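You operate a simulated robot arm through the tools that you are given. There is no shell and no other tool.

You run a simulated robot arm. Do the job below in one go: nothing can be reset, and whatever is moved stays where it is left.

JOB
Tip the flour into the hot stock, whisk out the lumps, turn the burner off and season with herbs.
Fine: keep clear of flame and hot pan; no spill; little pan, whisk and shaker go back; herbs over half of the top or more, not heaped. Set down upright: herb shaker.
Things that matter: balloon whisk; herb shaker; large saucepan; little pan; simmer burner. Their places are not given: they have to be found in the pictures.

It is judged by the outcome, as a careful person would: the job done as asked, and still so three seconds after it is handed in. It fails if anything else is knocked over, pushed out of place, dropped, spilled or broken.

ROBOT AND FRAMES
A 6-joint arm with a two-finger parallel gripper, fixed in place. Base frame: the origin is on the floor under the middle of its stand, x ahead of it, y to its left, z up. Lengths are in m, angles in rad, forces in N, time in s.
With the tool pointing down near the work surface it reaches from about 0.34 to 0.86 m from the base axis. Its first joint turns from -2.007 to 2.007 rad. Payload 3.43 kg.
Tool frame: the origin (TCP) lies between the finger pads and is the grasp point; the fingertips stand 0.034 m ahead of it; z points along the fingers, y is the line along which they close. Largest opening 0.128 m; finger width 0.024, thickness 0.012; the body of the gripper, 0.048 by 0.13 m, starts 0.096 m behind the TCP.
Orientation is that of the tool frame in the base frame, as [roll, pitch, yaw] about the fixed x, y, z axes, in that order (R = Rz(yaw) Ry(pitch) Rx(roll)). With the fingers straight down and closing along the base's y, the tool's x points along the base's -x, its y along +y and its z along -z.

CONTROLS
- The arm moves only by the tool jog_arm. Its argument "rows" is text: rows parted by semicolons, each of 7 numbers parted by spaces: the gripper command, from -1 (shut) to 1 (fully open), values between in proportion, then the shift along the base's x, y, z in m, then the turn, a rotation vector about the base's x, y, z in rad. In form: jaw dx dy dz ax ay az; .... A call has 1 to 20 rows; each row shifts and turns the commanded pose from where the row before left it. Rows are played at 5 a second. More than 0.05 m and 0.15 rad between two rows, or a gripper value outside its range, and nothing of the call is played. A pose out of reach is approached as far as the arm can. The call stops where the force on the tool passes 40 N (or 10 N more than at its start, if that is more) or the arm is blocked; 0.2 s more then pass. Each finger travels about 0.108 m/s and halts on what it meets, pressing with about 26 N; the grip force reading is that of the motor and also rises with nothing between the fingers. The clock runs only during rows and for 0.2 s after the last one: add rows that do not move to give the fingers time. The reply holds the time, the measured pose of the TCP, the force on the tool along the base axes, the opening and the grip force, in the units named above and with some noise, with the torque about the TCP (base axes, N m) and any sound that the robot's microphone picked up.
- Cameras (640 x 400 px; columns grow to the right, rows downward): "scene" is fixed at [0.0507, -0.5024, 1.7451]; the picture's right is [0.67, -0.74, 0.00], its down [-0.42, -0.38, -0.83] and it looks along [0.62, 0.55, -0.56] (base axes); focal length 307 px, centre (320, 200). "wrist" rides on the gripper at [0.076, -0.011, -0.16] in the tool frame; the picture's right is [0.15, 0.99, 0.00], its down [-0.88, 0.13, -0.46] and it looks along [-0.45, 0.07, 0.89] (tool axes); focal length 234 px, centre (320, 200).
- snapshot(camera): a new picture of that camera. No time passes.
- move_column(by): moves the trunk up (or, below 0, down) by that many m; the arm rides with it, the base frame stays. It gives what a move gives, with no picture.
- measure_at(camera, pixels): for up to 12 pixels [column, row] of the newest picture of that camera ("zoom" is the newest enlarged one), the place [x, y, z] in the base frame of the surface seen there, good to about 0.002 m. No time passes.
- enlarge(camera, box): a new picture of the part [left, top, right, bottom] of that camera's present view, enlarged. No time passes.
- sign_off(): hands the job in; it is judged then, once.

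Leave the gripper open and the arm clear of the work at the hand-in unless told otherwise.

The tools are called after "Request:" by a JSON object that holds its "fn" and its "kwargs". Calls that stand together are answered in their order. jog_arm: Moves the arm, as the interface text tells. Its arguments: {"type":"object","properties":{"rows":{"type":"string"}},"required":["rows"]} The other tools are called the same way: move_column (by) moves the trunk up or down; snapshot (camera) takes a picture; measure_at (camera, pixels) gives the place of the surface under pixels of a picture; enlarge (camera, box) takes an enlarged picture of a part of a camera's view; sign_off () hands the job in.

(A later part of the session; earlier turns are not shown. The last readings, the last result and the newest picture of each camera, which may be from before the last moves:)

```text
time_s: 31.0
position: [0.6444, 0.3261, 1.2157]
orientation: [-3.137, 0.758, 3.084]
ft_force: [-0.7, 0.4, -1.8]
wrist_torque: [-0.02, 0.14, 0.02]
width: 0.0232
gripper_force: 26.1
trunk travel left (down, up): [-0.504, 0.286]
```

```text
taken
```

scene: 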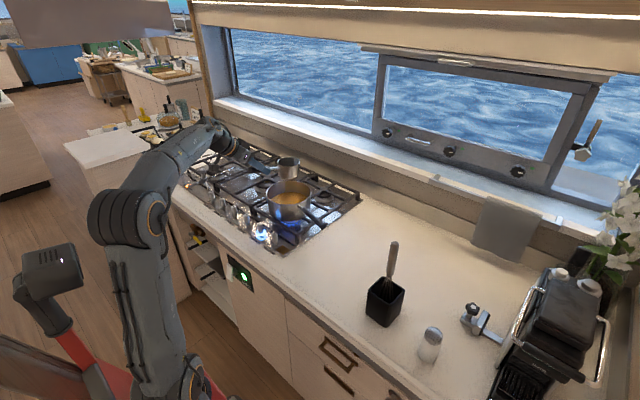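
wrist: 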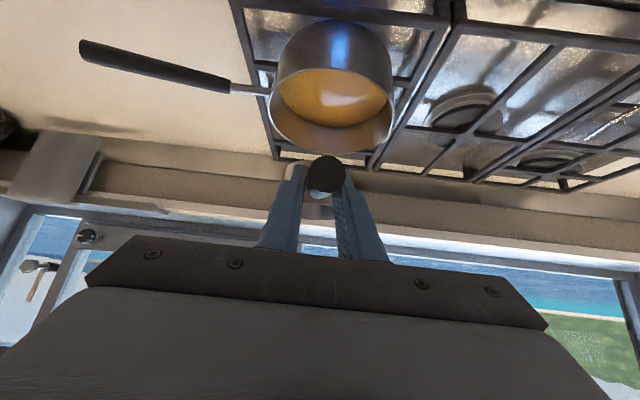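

Level again, pitch off by 0.028, which I'll correct. Check that the little pan is empty and look at the stock.

Request:
{"fn": "enlarge", "kwargs": {"camera": "scene", "box": [255, 145, 325, 225]}}

Request:
{"fn": "enlarge", "kwargs": {"camera": "wrist", "box": [250, 10, 420, 220]}}

```text
5.00 times, centred on (290, 185) of scene
```

zoom: 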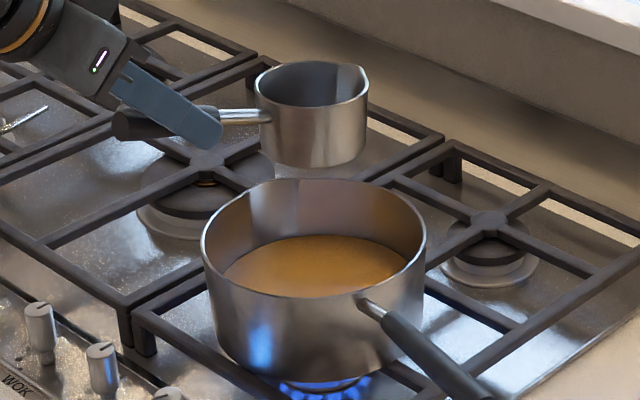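

```text
1.90 times, centred on (335, 115) of wrist
```

zoom: 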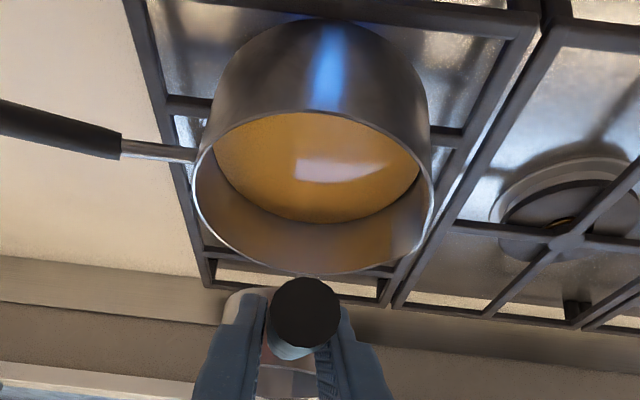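

The pan is empty and nothing has landed outside. I carry it back along the same path in -y, correcting the pitch.

Request:
{"fn": "jog_arm", "kwargs": {"rows": "-1 0 -0.015 0.003 0 -0.028 0; -1 0 -0.03 0 0 0 0; -1 0 -0.03 0 0 0 0; -1 0 -0.03 0 0 0 0; -1 0 -0.03 0 0 0 0; -1 0 -0.03 0 0 0 0; -1 0 -0.03 0 0 0 0; -1 0 -0.03 0 0 0 0; -1 0 -0.03 0 0 0 0; -1 0 -0.03 0 0 0 0; -1 0 -0.03 0 0 0 0; -1 0 -0.03 0 0 0 0; -1 0 -0.03 0 0 0 0; -1 0 -0.015 0 0 0 0; -1 0 0 0 0 0 0"}}

```text
time_s: 34.2
position: [0.6435, -0.0638, 1.2199]
orientation: [-3.14, 0.786, 3.08]
ft_force: [-0.6, -0.2, -1.8]
wrist_torque: [0.01, 0.19, 0.02]
width: 0.0234
gripper_force: 25.8
trunk travel left (down, up): [-0.504, 0.286]
```

Orientation is back to the grasp one. I descend along the reverse path to about 2 cm above the counter position.

Request:
{"fn": "jog_arm", "kwargs": {"rows": "-1 -0.005 0 -0.03 0 0 0; -1 -0.005 0 -0.03 0 0 0; -1 -0.005 0 -0.03 0 0 0; -1 -0.005 0 -0.03 0 0 0; -1 -0.005 0 -0.03 0 0 0; -1 -0.005 0 -0.03 0 0 0; -1 -0.005 0 -0.03 0 0 0; -1 -0.004 -0.001 -0.02 0 0 0; -1 0 0 0 0 0 0"}}

Request:
{"fn": "enlarge", "kwargs": {"camera": "scene", "box": [310, 230, 400, 300]}}

```text
time_s: 36.2
position: [0.6042, -0.064, 0.9882]
orientation: [-3.14, 0.786, 3.08]
ft_force: [0.0, 0.6, -1.3]
wrist_torque: [0.02, 0.12, 0.0]
width: 0.0235
gripper_force: 25.5
trunk travel left (down, up): [-0.504, 0.286]
```

```text
5.71 times, centred on (355, 265) of scene
```

zoom: 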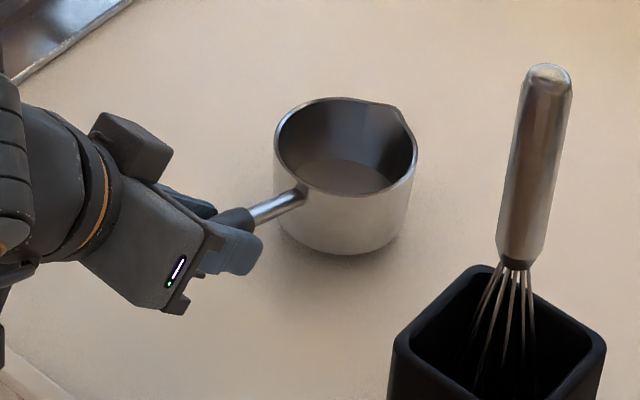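

The pan is clearly empty. I lower the last 17 mm in small steps to the counter.

Request:
{"fn": "jog_arm", "kwargs": {"rows": "-1 -0.001 0 -0.007 0 0 0; -1 -0.001 0 -0.005 0 0 0; -1 -0.001 -0.0005 -0.004 0 0 0; -1 0 0 0 0 0 0"}}

Request:
{"fn": "enlarge", "kwargs": {"camera": "scene", "box": [310, 230, 400, 300]}}

```text
time_s: 37.2
position: [0.6021, -0.0656, 0.9729]
orientation: [-3.14, 0.787, 3.084]
ft_force: [0.3, 2.7, 6.6]
wrist_torque: [0.1, -0.81, 0.31]
width: 0.0234
gripper_force: 26.0
trunk travel left (down, up): [-0.504, 0.286]
```

```text
5.71 times, centred on (355, 265) of scene
```

zoom: 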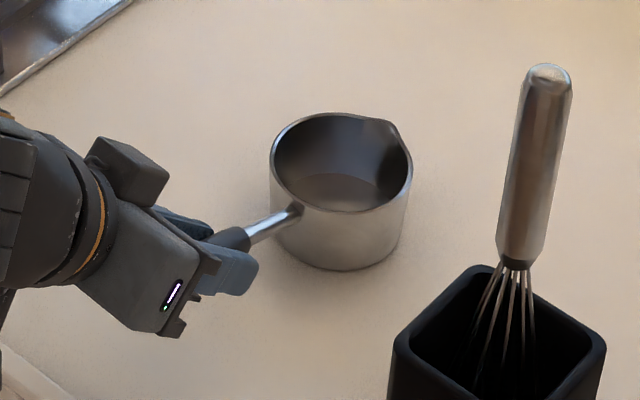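

Contact is felt (6.6 N up). I open gradually and then retreat straight up.

Request:
{"fn": "jog_arm", "kwargs": {"rows": "-0.62 0 0 0 0 0 0; -0.55 0 0 0 0 0 0; -0.4 0 0 0 0 0 0; -0.2 0 0 0 0 0 0; 0 0 0 0 0 0 0; 0 0 0 0 0 0 0"}}

Request:
{"fn": "enlarge", "kwargs": {"camera": "scene", "box": [310, 230, 400, 300]}}

Request:
{"fn": "snapshot", "kwargs": {"camera": "wrist"}}

```text
time_s: 38.6
position: [0.6018, -0.0649, 0.9731]
orientation: [-3.14, 0.788, 3.081]
ft_force: [-0.4, 0.0, 0.1]
wrist_torque: [0.03, 0.01, 0.0]
width: 0.0642
gripper_force: 0.0
trunk travel left (down, up): [-0.504, 0.286]
```

```text
5.71 times, centred on (355, 265) of scene
```

zoom: 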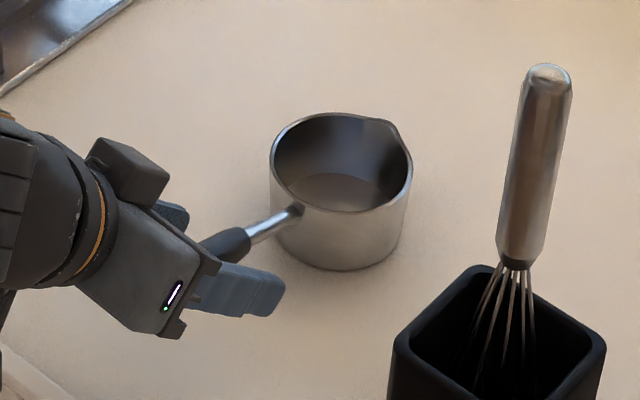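

```text
taken
```

wrist: 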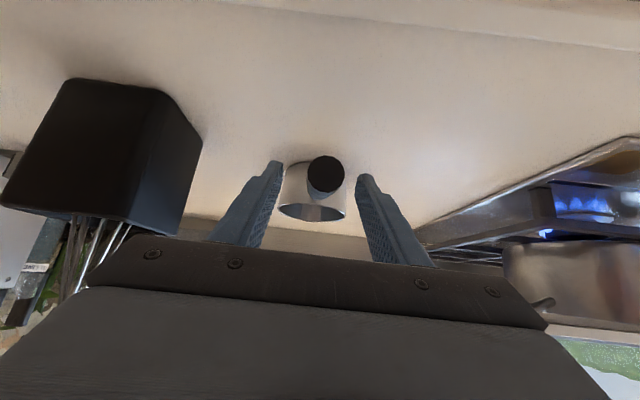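

Released cleanly. I rise straight up to z≈1.15, measure the pan's resting place, and move toward a stance in front of the whisk handle.

Request:
{"fn": "jog_arm", "kwargs": {"rows": "0 0.001 0 0.02 0 0 0; 0 0.001 0 0.04 0 0 0; 0 0 0 0.04 0 0 0; 0 0 0 0.04 0 0 0; 0 0 0 0.035 0 0 0; 0 0 0 0 0 0 0.058; 0 -0.005 -0.03 0 0 0 0; 0 -0.005 -0.03 0 0 0 0; 0 -0.008 -0.03 0 0 0 0; 0 -0.008 -0.03 0 0 0 0; 0 -0.008 -0.03 0 0 0 0; 0 -0.006 -0.03 0 0 0 0; 0 0 0 0 0 0 0"}}

Request:
{"fn": "enlarge", "kwargs": {"camera": "scene", "box": [310, 230, 420, 330]}}

Request:
{"fn": "snapshot", "kwargs": {"camera": "wrist"}}

```text
time_s: 41.4
position: [0.5634, -0.2454, 1.1463]
orientation: [-3.14, 0.785, 3.139]
ft_force: [-0.5, 0.5, -0.7]
wrist_torque: [0.01, -0.03, -0.03]
width: 0.0642
gripper_force: 0.1
trunk travel left (down, up): [-0.504, 0.286]
```

```text
4.00 times, centred on (365, 280) of scene
```

zoom: 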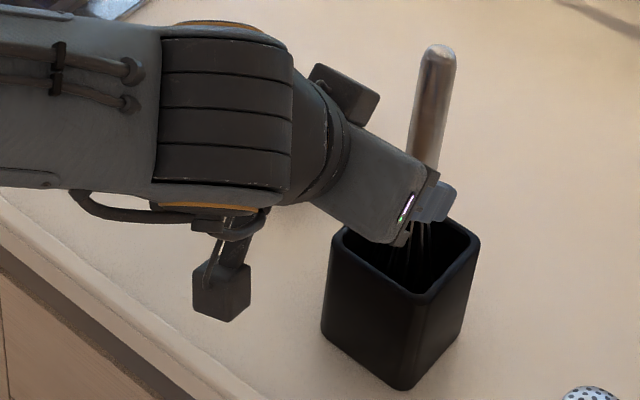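

```text
taken
```

wrist: 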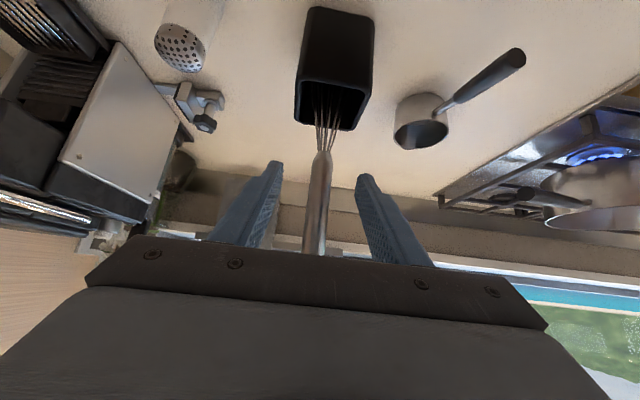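

The whisk handle is centred between the fingers. I advance 0.068 m in +x and close gradually.

Request:
{"fn": "jog_arm", "kwargs": {"rows": "0 0.025 0 0 0 0 0; 0 0.025 0 0 0 0 0; 0 0.018 0.0005 0 0 0 0; 0 0 0 0 0 0 0; -0.4 0 0 0 0 0 0; -0.55 0 0 0 0 0 0; -0.65 0 0 0 0 0 0; -1 0 0 0 0 0 0; -1 0 0 0 0 0 0; -1 0 0 0 0 0 0"}}

Request:
{"fn": "enlarge", "kwargs": {"camera": "scene", "box": [310, 230, 420, 330]}}

Request:
{"fn": "snapshot", "kwargs": {"camera": "wrist"}}

```text
time_s: 43.6
position: [0.6315, -0.2451, 1.1483]
orientation: [-3.142, 0.786, 3.138]
ft_force: [-0.4, 0.6, 0.3]
wrist_torque: [0.05, -0.02, 0.01]
width: 0.0221
gripper_force: 26.2
trunk travel left (down, up): [-0.504, 0.286]
```

```text
4.00 times, centred on (365, 280) of scene
```

zoom: 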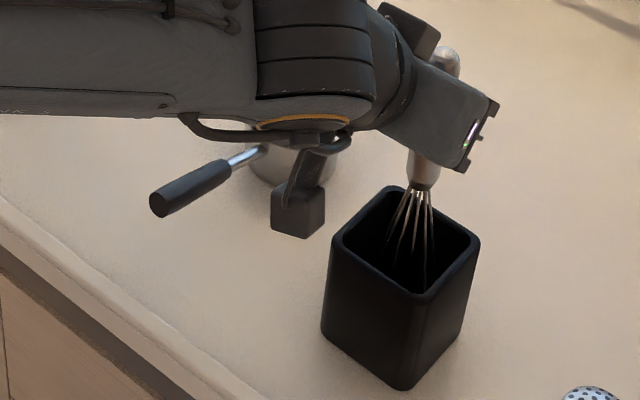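

```text
taken
```

wrist: 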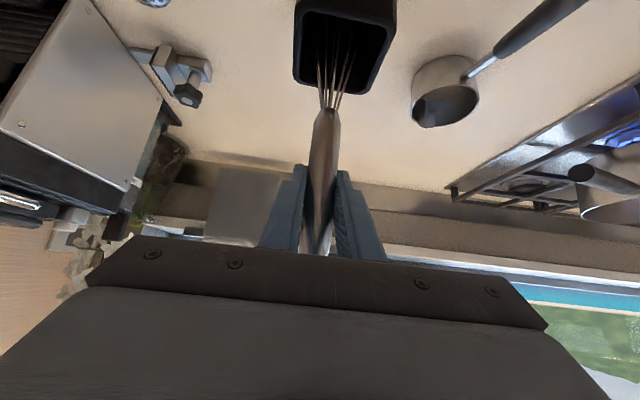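

Gripped (0.0221, 26 N) at TCP (0.6315,-0.2451,1.1483). Lift straight up 0.22 m in slow steps.

Request:
{"fn": "jog_arm", "kwargs": {"rows": "-1 0 0 0.01 0 0 0; -1 0 0 0.02 0 0 0; -1 0 0 0.03 0 0 0; -1 0 0 0.03 0 0 0; -1 0 0 0.03 0 0 0; -1 0 0 0.03 0 0 0; -1 0 0 0.03 0 0 0; -1 0 0 0.03 0 0 0; -1 0 0 0.01 0 0 0; -1 0 0 0 0 0 0"}}

Request:
{"fn": "snapshot", "kwargs": {"camera": "scene"}}

Request:
{"fn": "snapshot", "kwargs": {"camera": "wrist"}}

```text
time_s: 45.8
position: [0.6311, -0.2455, 1.3686]
orientation: [-3.14, 0.785, 3.138]
ft_force: [-0.3, 0.4, -0.7]
wrist_torque: [0.02, 0.0, 0.04]
width: 0.0226
gripper_force: 25.7
trunk travel left (down, up): [-0.504, 0.286]
```

```text
taken
```

scene: 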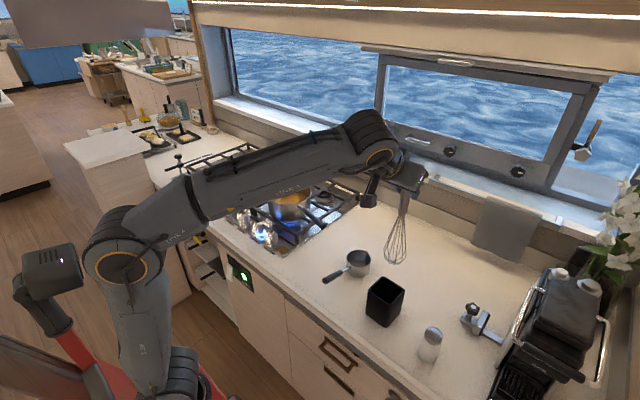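

```text
taken
```

wrist: 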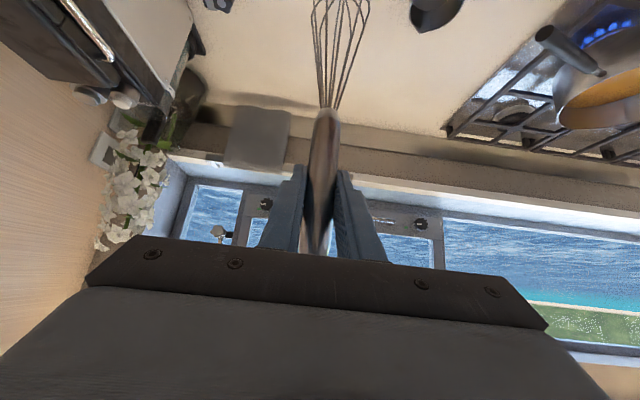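

Whisk is out. I zoom in to measure the balloon's bottom and width, and the little pan's resting spot.

Request:
{"fn": "enlarge", "kwargs": {"camera": "scene", "box": [370, 170, 440, 275]}}

Request:
{"fn": "measure_at", "kwargs": {"camera": "zoom", "pixels": [[222, 358], [260, 345], [245, 250], [205, 300], [300, 320], [180, 345]]}}

Request:
{"fn": "enlarge", "kwargs": {"camera": "scene", "box": [315, 240, 379, 288]}}

Request:
{"fn": "measure_at", "kwargs": {"camera": "zoom", "pixels": [[311, 140], [513, 160], [400, 77], [420, 221], [345, 95], [350, 205], [480, 210], [128, 335]]}}

```text
3.81 times, centred on (405, 222) of scene
```

zoom: 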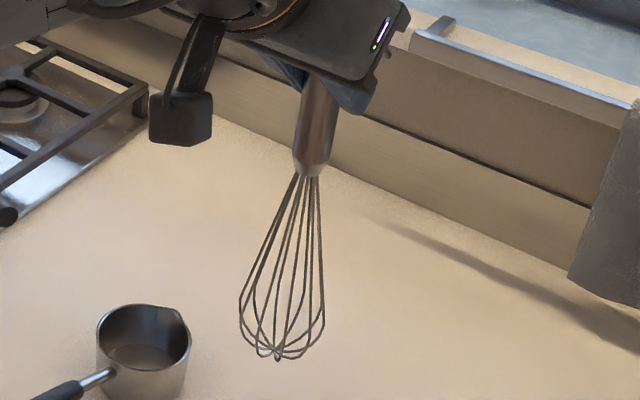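

```text
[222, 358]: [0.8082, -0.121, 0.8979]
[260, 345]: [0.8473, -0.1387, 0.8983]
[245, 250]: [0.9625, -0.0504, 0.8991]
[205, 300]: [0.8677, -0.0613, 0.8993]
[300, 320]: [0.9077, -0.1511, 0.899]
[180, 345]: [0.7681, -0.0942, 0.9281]
```

```text
8.33 times, centred on (347, 264) of scene
```

zoom: 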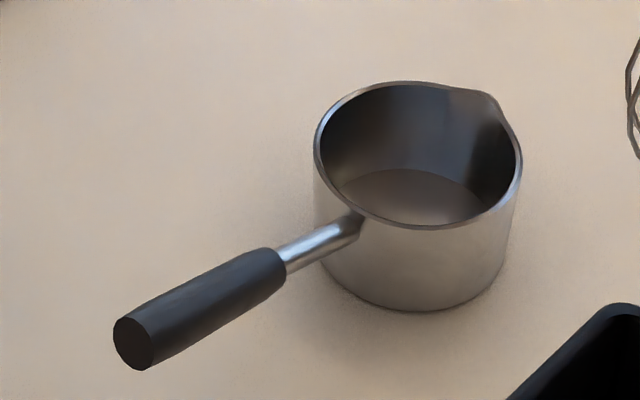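

```text
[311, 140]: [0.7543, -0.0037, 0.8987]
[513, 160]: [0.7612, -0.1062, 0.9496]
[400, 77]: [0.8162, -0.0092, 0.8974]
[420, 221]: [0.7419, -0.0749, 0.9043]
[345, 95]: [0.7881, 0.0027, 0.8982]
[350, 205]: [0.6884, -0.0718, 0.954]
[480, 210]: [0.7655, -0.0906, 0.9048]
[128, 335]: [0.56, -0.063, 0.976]
```

The little pan is back within ~1 mm of where it was. Whisk tip is ≈0.2365 below the TCP, balloon radius ≈0.03. I carry the whisk over the saucepan at this height (tip ≈1.13).

Request:
{"fn": "jog_arm", "kwargs": {"rows": "-1 0.005 0.02 0 0 0 0; -1 0.0095 0.0381 0 0 0 0; -1 0.0095 0.0381 0 0 0 0; -1 0.0095 0.0381 0 0 0 0; -1 0.0095 0.0381 0 0 0 0; -1 0.0095 0.0381 0 0 0 0; -1 0.0095 0.0381 0 0 0 0; -1 0.0095 0.0381 0 0 0 0; -1 0.0095 0.0381 0 0 0 0; -1 0.0095 0.0381 0 0 0 0; -1 0.0095 0.0381 0 0 0 0; -1 0.0095 0.0381 0 0 0 0; -1 0.0095 0.0381 0 0 0 0; -1 0.0095 0.0381 0 0 0 0; -1 0.0095 0.0381 0 0 0 0; -1 0.0055 0.0186 0 0 0 0; -1 0 0 0 0 0 0"}}

Request:
{"fn": "enlarge", "kwargs": {"camera": "scene", "box": [235, 95, 345, 235]}}

Request:
{"fn": "snapshot", "kwargs": {"camera": "wrist"}}

```text
time_s: 49.4
position: [0.7753, 0.3277, 1.369]
orientation: [-3.139, 0.786, 3.139]
ft_force: [0.5, 0.3, -1.6]
wrist_torque: [-0.04, -0.01, -0.01]
width: 0.0221
gripper_force: 25.8
trunk travel left (down, up): [-0.504, 0.286]
```

```text
2.86 times, centred on (290, 165) of scene
```

zoom: 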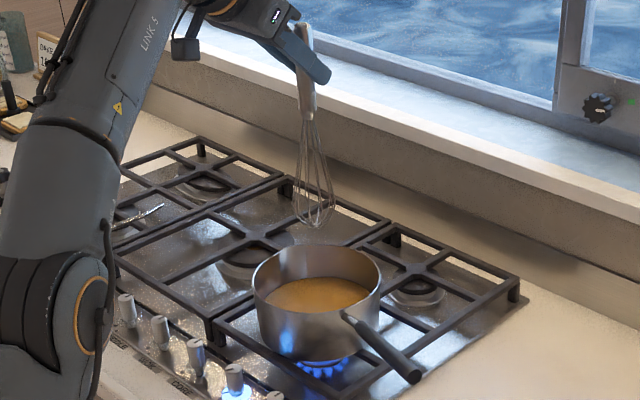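

```text
taken
```

wrist: 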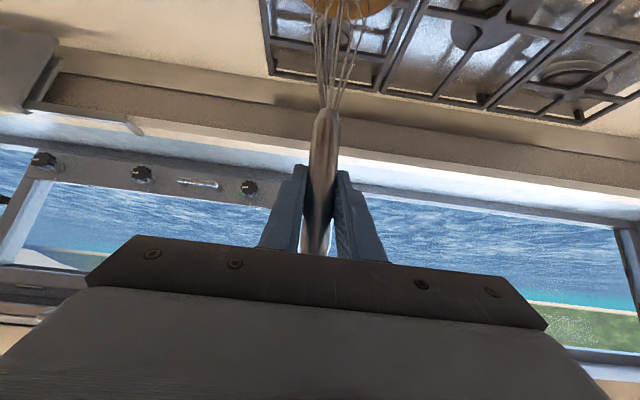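

Whisk is centred over the saucepan. I lower to TCP z≈1.204 (tip ≈0.967, about 1 cm above the pan floor).

Request:
{"fn": "jog_arm", "kwargs": {"rows": "-1 0 0 -0.03 0 0 0; -1 0 0 -0.03 0 0 0; -1 0 0 -0.03 0 0 0; -1 0 0 -0.03 0 0 0; -1 0 0 -0.025 0 0 0; -1 0 0 -0.015 0 0 0; -1 0 0 -0.005 0 0 0; -1 0 0 0 0 0 0"}}

Request:
{"fn": "enlarge", "kwargs": {"camera": "scene", "box": [235, 125, 345, 235]}}

```text
time_s: 51.2
position: [0.7744, 0.3267, 1.2029]
orientation: [-3.139, 0.786, 3.138]
ft_force: [1.2, 0.3, 0.1]
wrist_torque: [0.0, 0.03, -0.02]
width: 0.0221
gripper_force: 25.8
trunk travel left (down, up): [-0.504, 0.286]
```

```text
3.64 times, centred on (290, 180) of scene
```

zoom: 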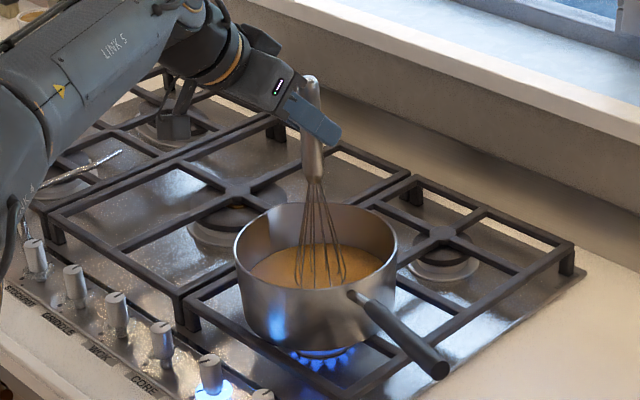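

The whisk stands in the stock without touching the pan. I start whisking: one slow circle of 4 cm radius first, watching forces.

Request:
{"fn": "jog_arm", "kwargs": {"rows": "-1 0.02 0 0 0 0 0; -1 0.02 0 0 0 0 0; -1 -0.0117 0.0283 0 0 0 0; -1 -0.0283 0.0117 0 0 0 0; -1 -0.0283 -0.0117 0 0 0 0; -1 -0.0117 -0.0283 0 0 0 0; -1 0.0117 -0.0283 0 0 0 0; -1 0.0283 -0.0117 0 0 0 0; -1 0.0283 0.0117 0 0 0 0; -1 0.0117 0.0283 0 0 0 0"}}

Request:
{"fn": "enlarge", "kwargs": {"camera": "scene", "box": [245, 155, 335, 235]}}

```text
time_s: 53.4
position: [0.8154, 0.3261, 1.2062]
orientation: [-3.14, 0.785, 3.139]
ft_force: [-0.4, -0.4, 0.7]
wrist_torque: [0.07, 0.05, 0.03]
width: 0.0225
gripper_force: 26.0
trunk travel left (down, up): [-0.504, 0.286]
```

```text
5.00 times, centred on (290, 195) of scene
```

zoom: 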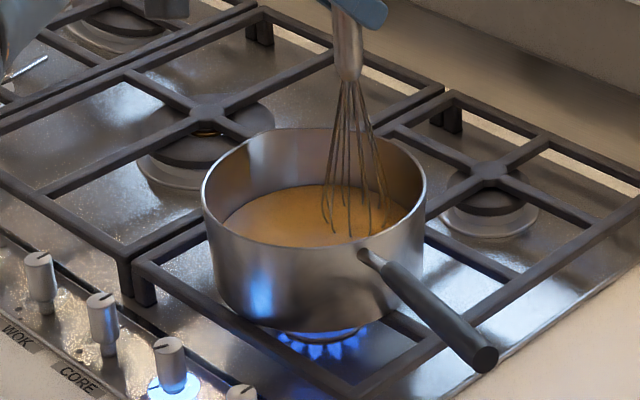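

No contact forces. I continue whisking: two more circles.

Request:
{"fn": "jog_arm", "kwargs": {"rows": "-1 -0.0117 0.0283 -0.002 0 0 0; -1 -0.0283 0.0117 0 0 0 0; -1 -0.0283 -0.0117 0 0 0 0; -1 -0.0117 -0.0283 0 0 0 0; -1 0.0117 -0.0283 0 0 0 0; -1 0.0283 -0.0117 0 0 0 0; -1 0.0283 0.0117 0 0 0 0; -1 0.0117 0.0283 0 0 0 0; -1 -0.0117 0.0283 0 0 0 0; -1 -0.0283 0.0117 0 0 0 0; -1 -0.0283 -0.0117 0 0 0 0; -1 -0.0117 -0.0283 0 0 0 0; -1 0.0117 -0.0283 0 0 0 0; -1 0.0283 -0.0117 0 0 0 0; -1 0.0283 0.0117 0 0 0 0; -1 0.0117 0.0283 0 0 0 0"}}

Request:
{"fn": "enlarge", "kwargs": {"camera": "scene", "box": [245, 155, 335, 235]}}

Request:
{"fn": "snapshot", "kwargs": {"camera": "wrist"}}

```text
time_s: 56.8
position: [0.814, 0.3261, 1.1999]
orientation: [-3.139, 0.784, 3.138]
ft_force: [-0.2, 0.0, -0.7]
wrist_torque: [0.03, 0.0, 0.05]
width: 0.0222
gripper_force: 26.1
trunk travel left (down, up): [-0.504, 0.286]
```

```text
5.00 times, centred on (290, 195) of scene
```

zoom: 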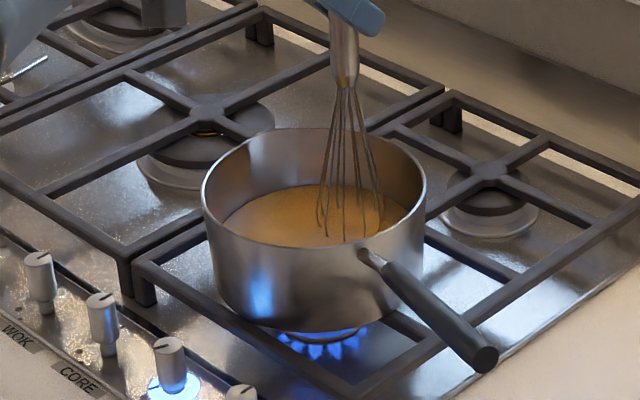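

```text
taken
```

wrist: 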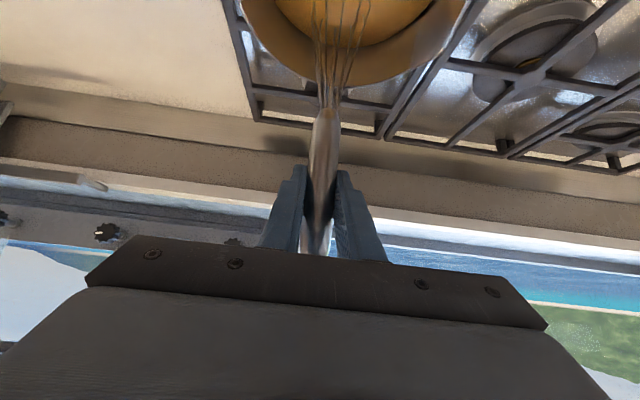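

I zoom tightly on the stock surface to look for lumps.

Request:
{"fn": "enlarge", "kwargs": {"camera": "scene", "box": [272, 188, 312, 210]}}

Request:
{"fn": "enlarge", "kwargs": {"camera": "wrist", "box": [240, 0, 480, 90]}}

```text
16.00 times, centred on (292, 199) of scene
```

zoom: 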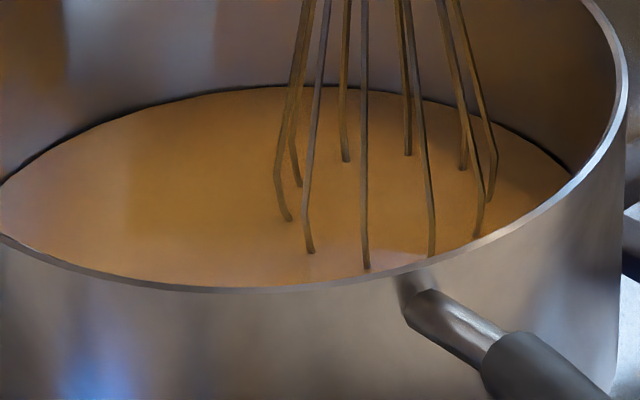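

```text
2.67 times, centred on (360, 45) of wrist
```

zoom: 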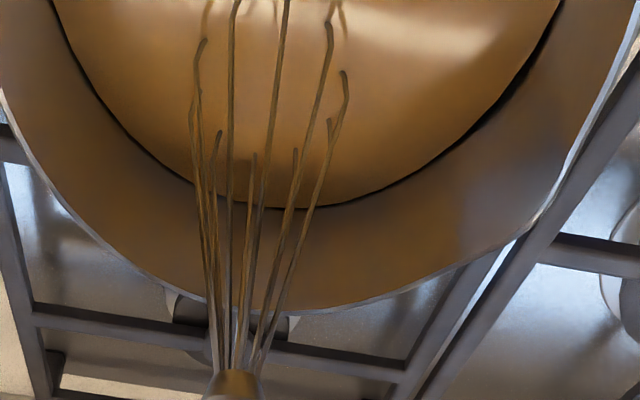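

The surface looks smooth now, but I keep whisking for thoroughness: reverse circles, then cross strokes.

Request:
{"fn": "jog_arm", "kwargs": {"rows": "-1 -0.0117 -0.0283 0.002 0 0 0; -1 -0.0283 -0.0117 0 0 0 0; -1 -0.0283 0.0117 0 0 0 0; -1 -0.0117 0.0283 0 0 0 0; -1 0.0117 0.0283 0 0 0 0; -1 0.0283 0.0117 0 0 0 0; -1 0.0283 -0.0117 0 0 0 0; -1 0.0117 -0.0283 0 0 0 0; -1 -0.0117 -0.0283 0 0 0 0; -1 -0.0283 -0.0117 0 0 0 0; -1 -0.0283 0.0117 0 0 0 0; -1 -0.0117 0.0283 0 0 0 0; -1 0.0117 0.0283 0 0 0 0; -1 0.0283 0.0117 0 0 0 0; -1 0.0283 -0.0117 0 0 0 0; -1 0.0117 -0.0283 0 0 0 0"}}

Request:
{"fn": "jog_arm", "kwargs": {"rows": "-1 -0.04 0 0 0 0 0; -1 -0.04 0 0 0 0 0; -1 0.04 0.02 0 0 0 0; -1 0.035 0 0 0 0 0; -1 -0.035 -0.04 0 0 0 0; -1 -0.035 0 0 0 0 0; -1 0.035 0.02 0 0 0 0; -1 0 0.04 0 0 0 0; -1 0 -0.04 0 0 0 0; -1 0 -0.04 0 0 0 0; -1 0.02 0.04 0 0 0 0; -1 0 0.035 0 0 0 0; -1 -0.04 -0.035 0 0 0 0; -1 0 -0.035 0 0 0 0; -1 0.02 0.035 0 0 0 0; -1 0.02 0 0 0 0 0; -1 0.02 0 0 0 0 0"}}

Request:
{"fn": "enlarge", "kwargs": {"camera": "scene", "box": [245, 155, 335, 235]}}

```text
time_s: 60.2
position: [0.8153, 0.3304, 1.2022]
orientation: [-3.138, 0.787, 3.14]
ft_force: [-0.4, 0.3, -0.6]
wrist_torque: [-0.02, -0.03, -0.06]
width: 0.0226
gripper_force: 26.0
trunk travel left (down, up): [-0.504, 0.286]
```

```text
refused: row 5 steps farther than a row can; nothing moved
```

```text
5.00 times, centred on (290, 195) of scene
```

zoom: 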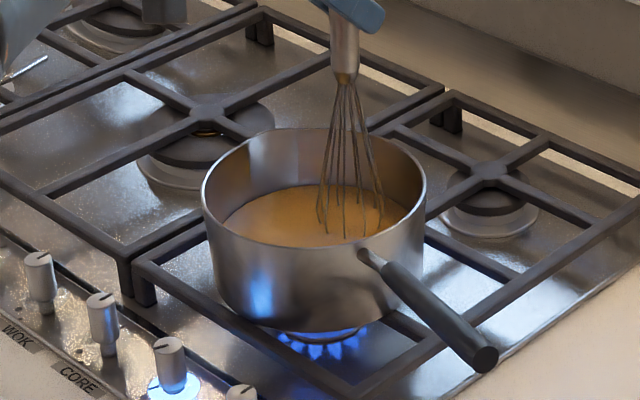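

The cross-stroke call was refused for one step slightly above 0.05 m. I resend with shorter steps.

Request:
{"fn": "jog_arm", "kwargs": {"rows": "-1 -0.041 -0.004 0 0 0 0; -1 -0.04 0 0 0 0 0; -1 0.04 0.02 0 0 0 0; -1 0.035 0 0 0 0 0; -1 -0.035 -0.03 0 0 0 0; -1 -0.035 -0.015 0 0 0 0; -1 0.035 0.025 0 0 0 0; -1 0 0.04 0 0 0 0; -1 0 -0.04 0 0 0 0; -1 0 -0.04 0 0 0 0; -1 0.02 0.04 0 0 0 0; -1 0 0.035 0 0 0 0; -1 -0.035 -0.03 0 0 0 0; -1 -0.005 -0.035 0 0 0 0; -1 0.02 0.03 0 0 0 0; -1 0.04 0 0 0 0 0"}}

Request:
{"fn": "jog_arm", "kwargs": {"rows": "-1 -0.0117 0.0283 0 0 0 0; -1 -0.0283 0.0117 0 0 0 0; -1 -0.0283 -0.0117 0 0 0 0; -1 -0.0117 -0.0283 0 0 0 0; -1 0.0117 -0.0283 0 0 0 0; -1 0.0283 -0.0117 0 0 0 0; -1 0.0283 0.0117 0 0 0 0; -1 0.0117 0.0283 0 0 0 0; -1 -0.0117 0.0283 0 0 0 0; -1 -0.0283 0.0117 0 0 0 0; -1 -0.0283 -0.0117 0 0 0 0; -1 -0.0117 -0.0283 0 0 0 0; -1 0.0117 -0.0283 0 0 0 0; -1 0.0283 -0.0117 0 0 0 0; -1 0.0283 0.0117 0 0 0 0; -1 0.0117 0.0283 0 0 0 0"}}

Request:
{"fn": "enlarge", "kwargs": {"camera": "scene", "box": [272, 188, 312, 210]}}

```text
time_s: 63.6
position: [0.8127, 0.3228, 1.2007]
orientation: [-3.139, 0.785, 3.139]
ft_force: [-0.3, 0.0, -0.9]
wrist_torque: [0.01, 0.03, -0.01]
width: 0.0225
gripper_force: 25.8
trunk travel left (down, up): [-0.504, 0.286]
```

```text
time_s: 67.0
position: [0.8132, 0.3216, 1.2006]
orientation: [-3.14, 0.785, 3.139]
ft_force: [0.7, 0.3, -0.9]
wrist_torque: [0.03, 0.02, 0.06]
width: 0.0223
gripper_force: 26.2
trunk travel left (down, up): [-0.504, 0.286]
```

```text
16.00 times, centred on (292, 199) of scene
```

zoom: 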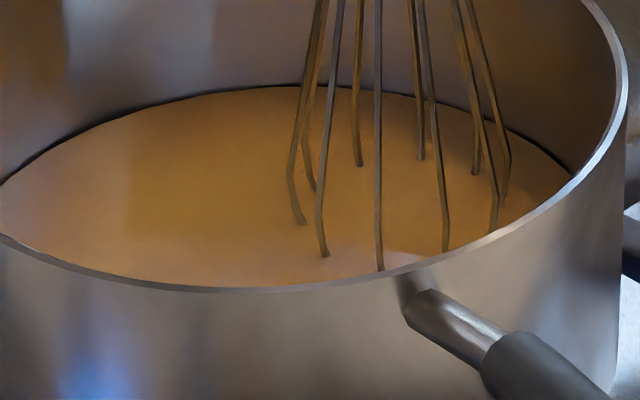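

Surface smooth. Three quicker circles to finish, then I stop in the centre.

Request:
{"fn": "jog_arm", "kwargs": {"rows": "-1 -0.02 0.0386 0.001 0 0 0; -1 -0.04 0 0 0 0 0; -1 -0.02 -0.0346 0 0 0 0; -1 0.02 -0.0346 0 0 0 0; -1 0.04 0 0 0 0 0; -1 0.02 0.0346 0 0 0 0; -1 -0.02 0.0346 0 0 0 0; -1 -0.04 0 0 0 0 0; -1 -0.02 -0.0346 0 0 0 0; -1 0.02 -0.0346 0 0 0 0; -1 0.04 0 0 0 0 0; -1 0.02 0.0346 0 0 0 0; -1 -0.02 0.0346 0 0 0 0; -1 -0.04 0 0 0 0 0; -1 -0.02 -0.0346 0 0 0 0; -1 0.02 -0.0346 0 0 0 0; -1 0.04 0 0 0 0 0; -1 0.02 0.0346 0 0 0 0; -1 -0.02 0 0 0 0 0; -1 -0.018 0 0 0 0 0"}}

Request:
{"fn": "jog_arm", "kwargs": {"rows": "-1 0 0 0 0 0 0; -1 0 0 0.01 0 0 0; -1 0 0 0.02 0 0 0; -1 0 0 0.02 0 0 0; -1 0 0 0 0 0 0; -1 0 0 0 0 0 0; -1 0 0 0 0 0 0; -1 0 0 0 0 0 0"}}

Request:
{"fn": "enlarge", "kwargs": {"camera": "scene", "box": [245, 155, 335, 235]}}

```text
time_s: 71.2
position: [0.7785, 0.3274, 1.2032]
orientation: [-3.139, 0.785, 3.139]
ft_force: [0.5, -0.2, -1.3]
wrist_torque: [-0.01, -0.01, -0.04]
width: 0.0224
gripper_force: 25.5
trunk travel left (down, up): [-0.504, 0.286]
```

```text
time_s: 73.0
position: [0.7757, 0.3292, 1.2542]
orientation: [-3.14, 0.786, 3.136]
ft_force: [-0.1, -0.5, -1.2]
wrist_torque: [-0.01, -0.03, -0.02]
width: 0.0223
gripper_force: 26.5
trunk travel left (down, up): [-0.504, 0.286]
```

```text
5.00 times, centred on (290, 195) of scene
```

zoom: 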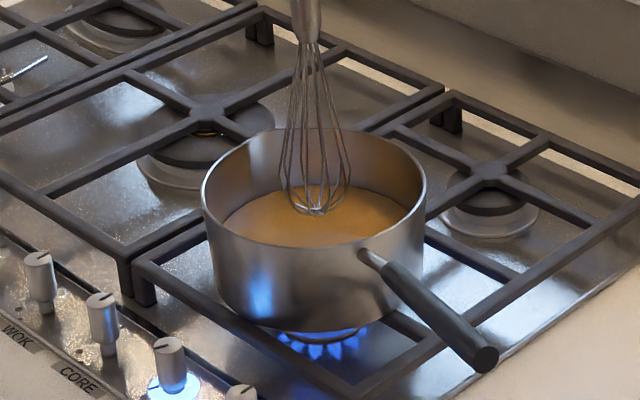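

The whisk is out of the stock but still inside the rim. I let it drain for a few seconds and look at the tip and stock.

Request:
{"fn": "jog_arm", "kwargs": {"rows": "-1 0 0 0 0 0 0; -1 0 0 0 0 0 0; -1 0 0 0 0 0 0; -1 0 0 0 0 0 0; -1 0 0 0 0 0 0; -1 0 0 0 0 0 0; -1 0 0 0 0 0 0; -1 0 0 0 0 0 0; -1 0 0 0 0 0 0; -1 0 0 0 0 0 0"}}

Request:
{"fn": "enlarge", "kwargs": {"camera": "scene", "box": [272, 178, 316, 210]}}

```text
time_s: 75.2
position: [0.7757, 0.329, 1.2533]
orientation: [3.141, 0.785, 3.138]
ft_force: [0.5, -0.5, -1.5]
wrist_torque: [0.03, -0.04, -0.04]
width: 0.0219
gripper_force: 26.2
trunk travel left (down, up): [-0.504, 0.286]
```

```text
12.50 times, centred on (294, 194) of scene
```

zoom: 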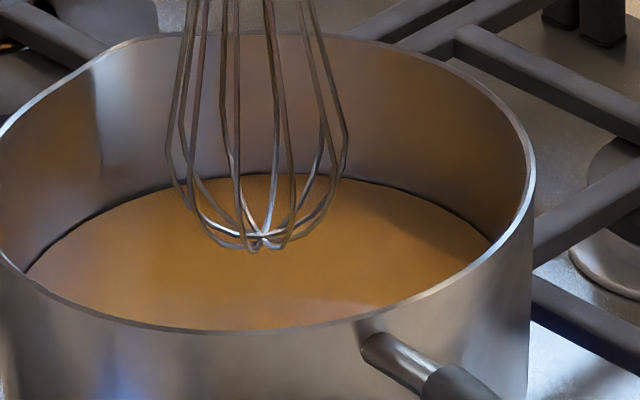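

Smooth, no lumps, no drips. I lift clear to z≈1.37 and carry the whisk back above its holder.

Request:
{"fn": "jog_arm", "kwargs": {"rows": "-1 0 0 0.029 0 0 0; -1 0 0 0.03 0 0 0; -1 0 0 0.03 0 0 0; -1 0 0 0.027 0 0 0; -1 -0.0048 -0.019 0 0 0 0; -1 -0.0096 -0.0383 0 0 0 0; -1 -0.0096 -0.0383 0 0 0 0; -1 -0.0096 -0.0383 0 0 0 0; -1 -0.0096 -0.0383 0 0 0 0; -1 -0.0096 -0.0383 0 0 0 0; -1 -0.0096 -0.0383 0 0 0 0; -1 -0.0096 -0.0383 0 0 0 0; -1 -0.0096 -0.0383 0 0 0 0; -1 -0.0096 -0.0383 0 0 0 0; -1 -0.0096 -0.0383 0 0 0 0; -1 -0.0096 -0.0383 0 0 0 0; -1 -0.0096 -0.0383 0 0 0 0; -1 -0.0096 -0.0383 0 0 0 0; -1 -0.0096 -0.0383 0 0 0 0"}}

Request:
{"fn": "jog_arm", "kwargs": {"rows": "-1 -0.005 -0.0185 0 0 0 0; -1 0 0 0 0 0 0; -1 0 0 0 0 0 0"}}

Request:
{"fn": "enlarge", "kwargs": {"camera": "scene", "box": [340, 170, 450, 330]}}

Request:
{"fn": "snapshot", "kwargs": {"camera": "wrist"}}

```text
time_s: 79.2
position: [0.6364, -0.2264, 1.3695]
orientation: [-3.138, 0.787, 3.14]
ft_force: [0.9, 0.0, -1.3]
wrist_torque: [-0.01, 0.02, -0.07]
width: 0.0219
gripper_force: 26.0
trunk travel left (down, up): [-0.504, 0.286]
```

```text
time_s: 80.0
position: [0.6319, -0.2452, 1.3699]
orientation: [-3.139, 0.785, 3.138]
ft_force: [-0.5, 0.1, -0.9]
wrist_torque: [0.03, -0.01, -0.02]
width: 0.0223
gripper_force: 25.9
trunk travel left (down, up): [-0.504, 0.286]
```

```text
2.50 times, centred on (395, 250) of scene
```

zoom: 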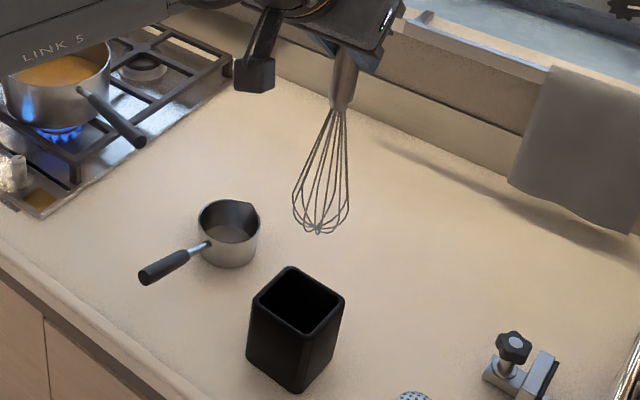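

```text
taken
```

wrist: 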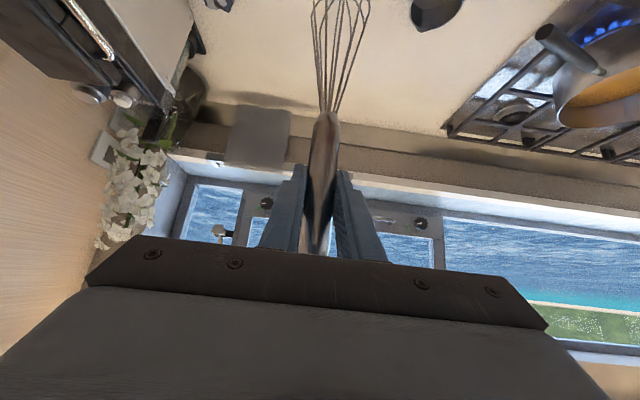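

Same pose as after lifting it out. I descend vertically into the holder, first halfway and watch forces.

Request:
{"fn": "jog_arm", "kwargs": {"rows": "-1 -0.0004 0 -0.03 0 0 0; -1 0 0 -0.03 0 0 0; -1 0 0 -0.03 0 0 0; -1 0 0 -0.02 0 0 0; -1 0 0 -0.02 0 0 0; -1 0 0 -0.02 0 0 0; -1 0 0 0 0 0 0"}}

Request:
{"fn": "enlarge", "kwargs": {"camera": "scene", "box": [340, 210, 450, 330]}}

```text
time_s: 81.6
position: [0.632, -0.2455, 1.2192]
orientation: [-3.139, 0.786, 3.137]
ft_force: [0.7, 0.0, -1.3]
wrist_torque: [0.02, -0.02, 0.02]
width: 0.0221
gripper_force: 25.7
trunk travel left (down, up): [-0.504, 0.286]
```

```text
3.33 times, centred on (395, 270) of scene
```

zoom: 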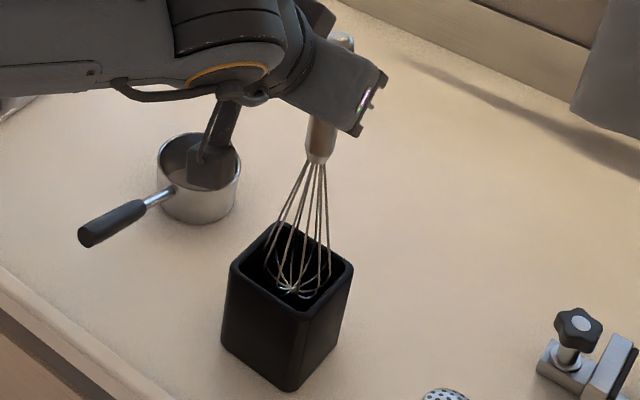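

The balloon is inside the opening, centred, no contact. I go down the remaining 7 cm slowly.

Request:
{"fn": "jog_arm", "kwargs": {"rows": "-1 0 0 -0.02 0 0 0; -1 0 0 -0.02 0 0 0; -1 0 0 -0.015 0 0 0; -1 0 0 -0.008 0 0 0; -1 0 0 -0.004 0 0 0; -1 0 0 -0.002 0 0 0; -1 0 0 0 0 0 0"}}

Request:
{"fn": "enlarge", "kwargs": {"camera": "scene", "box": [340, 230, 450, 330]}}

```text
time_s: 83.2
position: [0.6298, -0.2444, 1.1506]
orientation: [-3.14, 0.785, 3.138]
ft_force: [0.5, 0.0, -1.0]
wrist_torque: [0.0, -0.01, 0.03]
width: 0.0223
gripper_force: 26.1
trunk travel left (down, up): [-0.504, 0.286]
```

```text
4.00 times, centred on (395, 280) of scene
```

zoom: 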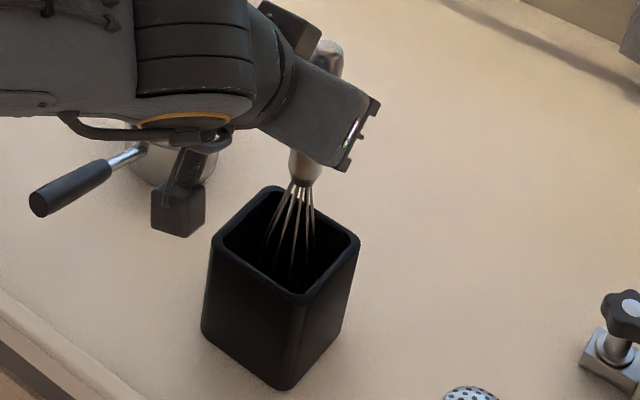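

Still carrying the whisk's weight; I lower 1 mm at a time until it rests.

Request:
{"fn": "jog_arm", "kwargs": {"rows": "-1 0.001 0 -0.001 0 0 0; -1 0 0 -0.001 0 0 0; -1 0 0 0 0 0 0"}}

```text
time_s: 84.0
position: [0.6321, -0.2464, 1.1475]
orientation: [-3.139, 0.785, 3.139]
ft_force: [0.3, 0.2, -0.8]
wrist_torque: [0.0, 0.03, 0.0]
width: 0.0221
gripper_force: 25.7
trunk travel left (down, up): [-0.504, 0.286]
```

Request:
{"fn": "jog_arm", "kwargs": {"rows": "-1 0 0.0005 -0.0015 0 0 0; -1 0 0 0 0 0 0"}}

```text
time_s: 84.6
position: [0.6326, -0.2448, 1.1472]
orientation: [-3.14, 0.784, 3.137]
ft_force: [-0.1, 0.2, -1.1]
wrist_torque: [0.01, 0.03, 0.0]
width: 0.0222
gripper_force: 25.6
trunk travel left (down, up): [-0.504, 0.286]
```

Request:
{"fn": "jog_arm", "kwargs": {"rows": "-1 0 0 -0.0015 0 0 0; -1 0 0 -0.0015 0 0 0; -1 0 0 0 0 0 0"}}

```text
time_s: 85.4
position: [0.6331, -0.2456, 1.1466]
orientation: [-3.138, 0.79, 3.14]
ft_force: [-1.9, -0.2, 13.0]
wrist_torque: [0.03, 0.34, 0.0]
width: 0.0221
gripper_force: 26.2
trunk travel left (down, up): [-0.504, 0.286]
```

Contact (13 N up). I ease up 1 mm, then open gradually. Opening only partway (0.064), so the fingers stay between neighbours.

Request:
{"fn": "jog_arm", "kwargs": {"rows": "-1 0 0 0.001 0 0 0; -1 0 0 0.0005 0 0 0; -0.65 0 0 0 0 0 0; -0.5 0 0 0 0 0 0; -0.3 0 0 0 0 0 0; 0 0 0 0 0 0 0; 0 0 0 0 0 0 0"}}

Request:
{"fn": "enlarge", "kwargs": {"camera": "scene", "box": [340, 230, 450, 330]}}

Request:
{"fn": "snapshot", "kwargs": {"camera": "wrist"}}

```text
time_s: 87.0
position: [0.6322, -0.2456, 1.1457]
orientation: [-3.138, 0.785, 3.139]
ft_force: [0.3, 0.4, 0.7]
wrist_torque: [0.0, 0.01, 0.0]
width: 0.0638
gripper_force: 0.0
trunk travel left (down, up): [-0.504, 0.286]
```

```text
4.00 times, centred on (395, 280) of scene
```

zoom: 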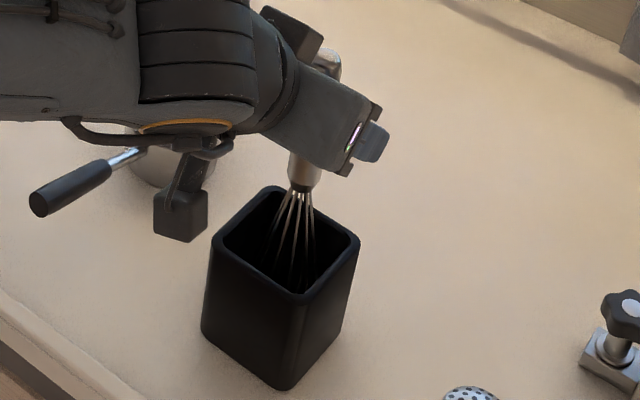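

```text
taken
```

wrist: 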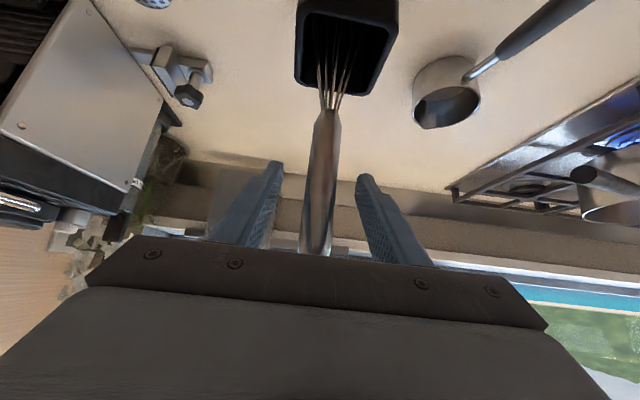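

Whisk stands in its holder. I back straight out in -x, then raise the trunk by 0.15 m (gives better reach for a tool-down grip on the knob).

Request:
{"fn": "jog_arm", "kwargs": {"rows": "0 -0.02 0 0 0 0 0; 0 -0.025 0 0 0 0 0; 0 -0.022 0 0 0 0 0; 0 0 0 0 0 0 0"}}

Request:
{"fn": "move_column", "kwargs": {"by": 0.15}}

Request:
{"fn": "snapshot", "kwargs": {"camera": "scene"}}

Request:
{"fn": "snapshot", "kwargs": {"camera": "wrist"}}

```text
time_s: 88.0
position: [0.5656, -0.2461, 1.1468]
orientation: [-3.14, 0.786, 3.138]
ft_force: [-0.1, -0.3, -0.6]
wrist_torque: [0.02, 0.0, -0.01]
width: 0.064
gripper_force: 0.0
trunk travel left (down, up): [-0.504, 0.286]
```

```text
time_s: 89.7
position: [0.5645, -0.2446, 1.2951]
orientation: [-3.141, 0.785, 3.138]
ft_force: [-0.7, -0.3, 0.3]
wrist_torque: [-0.01, 0.01, -0.02]
width: 0.0641
gripper_force: 0.0
trunk travel left (down, up): [-0.654, 0.136]
```

```text
taken
```

scene: 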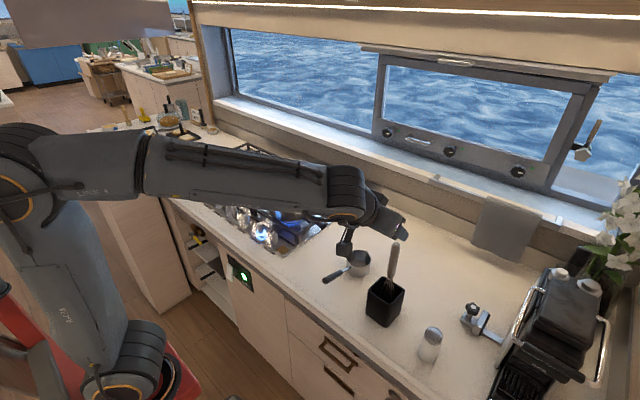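

```text
taken
```

wrist: 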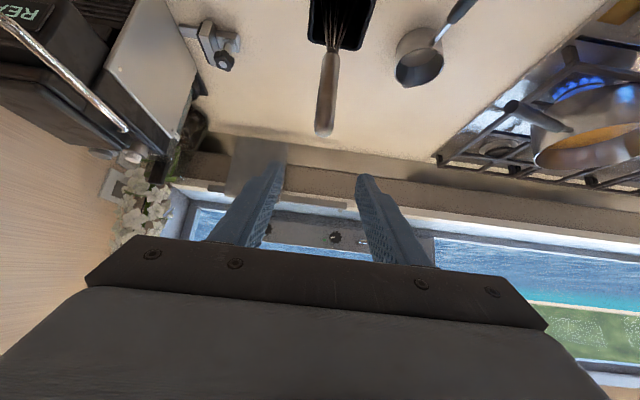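

I travel in +y toward the knob, bringing the tool back to straight down on the way.

Request:
{"fn": "jog_arm", "kwargs": {"rows": "0 0 0.03 0 0 0 0; 0 0 0.041 0 0 0 0; 0 0 0.041 0 0 0 0; 0 0 0.041 0 0 0.131 0; 0 0 0.041 0 0 0.131 0; 0 0 0.041 0 0 0.131 0; 0 0 0.041 -0.01 0 0.131 0; 0 0 0.041 -0.01 0 0.131 0; 0 0 0.041 -0.01 0 0.130 0; 0 0 0.041 -0.01 0 0 0; 0 0 0.041 -0.01 0 0 0; 0 0 0.041 -0.01 0 0 0; 0 0 0.041 -0.01 0 0 0; 0 0 0.041 -0.01 0 0 0; 0 0.005 0.01 0 0 0 0; 0 0 0 0 0 0 0"}}

Request:
{"fn": "snapshot", "kwargs": {"camera": "scene"}}

Request:
{"fn": "snapshot", "kwargs": {"camera": "wrist"}}

```text
time_s: 93.1
position: [0.5706, 0.327, 1.2162]
orientation: [-3.139, 0.002, 3.14]
ft_force: [-0.2, 0.6, 0.1]
wrist_torque: [-0.04, 0.01, -0.02]
width: 0.0637
gripper_force: 0.1
trunk travel left (down, up): [-0.654, 0.136]
```

```text
taken
```

scene: 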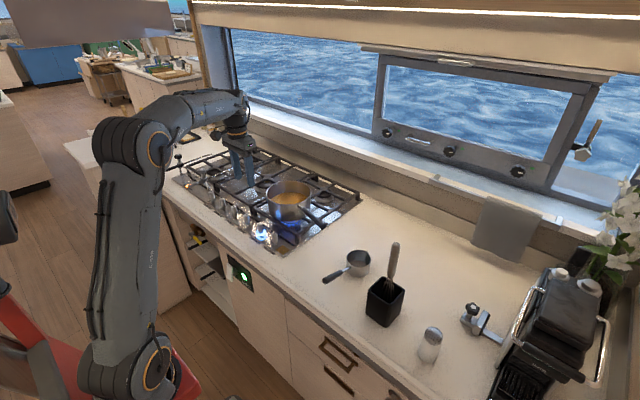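

```text
taken
```

wrist: 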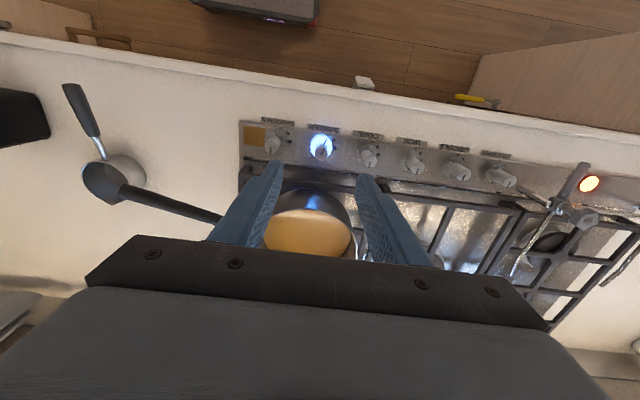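

Tool is straight down at (0.571,0.327,1.216). I zoom on the knob row from here and from the scene camera to read the knob's angle and geometry.

Request:
{"fn": "enlarge", "kwargs": {"camera": "wrist", "box": [230, 105, 410, 185]}}

Request:
{"fn": "enlarge", "kwargs": {"camera": "wrist", "box": [295, 115, 345, 170]}}

Request:
{"fn": "enlarge", "kwargs": {"camera": "scene", "box": [245, 210, 285, 250]}}

Request:
{"fn": "measure_at", "kwargs": {"camera": "zoom", "pixels": [[325, 145], [300, 140], [345, 140], [320, 155], [320, 200], [320, 235], [270, 150], [360, 170], [320, 120], [310, 265], [290, 180], [345, 180]]}}

```text
3.56 times, centred on (320, 145) of wrist
```

zoom: 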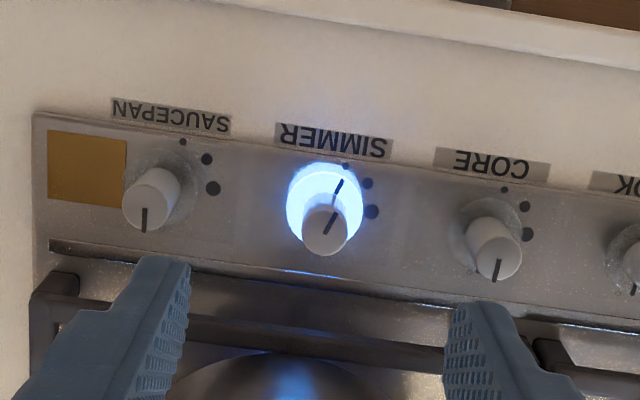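

```text
7.27 times, centred on (320, 142) of wrist
```

zoom: 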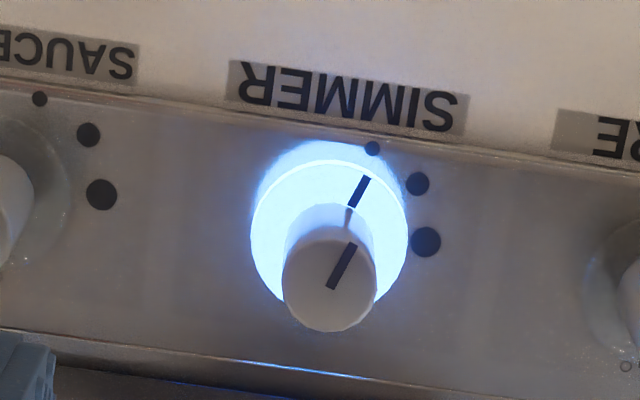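

```text
10.00 times, centred on (265, 230) of scene
```

zoom: 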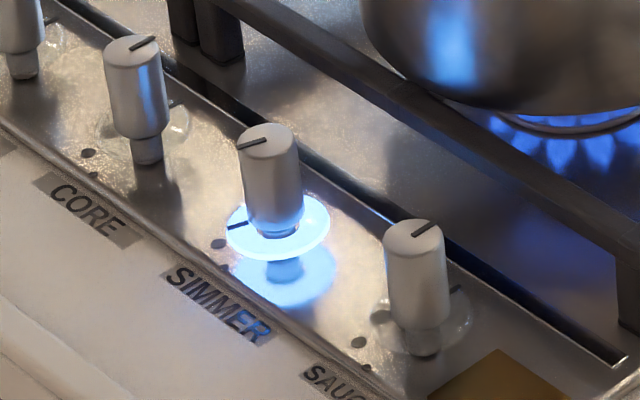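

```text
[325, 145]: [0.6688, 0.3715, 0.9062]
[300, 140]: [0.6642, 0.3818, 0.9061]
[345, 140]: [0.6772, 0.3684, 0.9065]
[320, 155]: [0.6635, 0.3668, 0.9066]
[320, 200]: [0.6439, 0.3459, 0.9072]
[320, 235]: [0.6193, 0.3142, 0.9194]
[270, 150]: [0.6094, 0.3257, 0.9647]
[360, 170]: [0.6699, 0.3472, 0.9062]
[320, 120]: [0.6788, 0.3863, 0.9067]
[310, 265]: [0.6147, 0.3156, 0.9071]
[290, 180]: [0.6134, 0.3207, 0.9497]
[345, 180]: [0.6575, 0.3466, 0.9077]
```

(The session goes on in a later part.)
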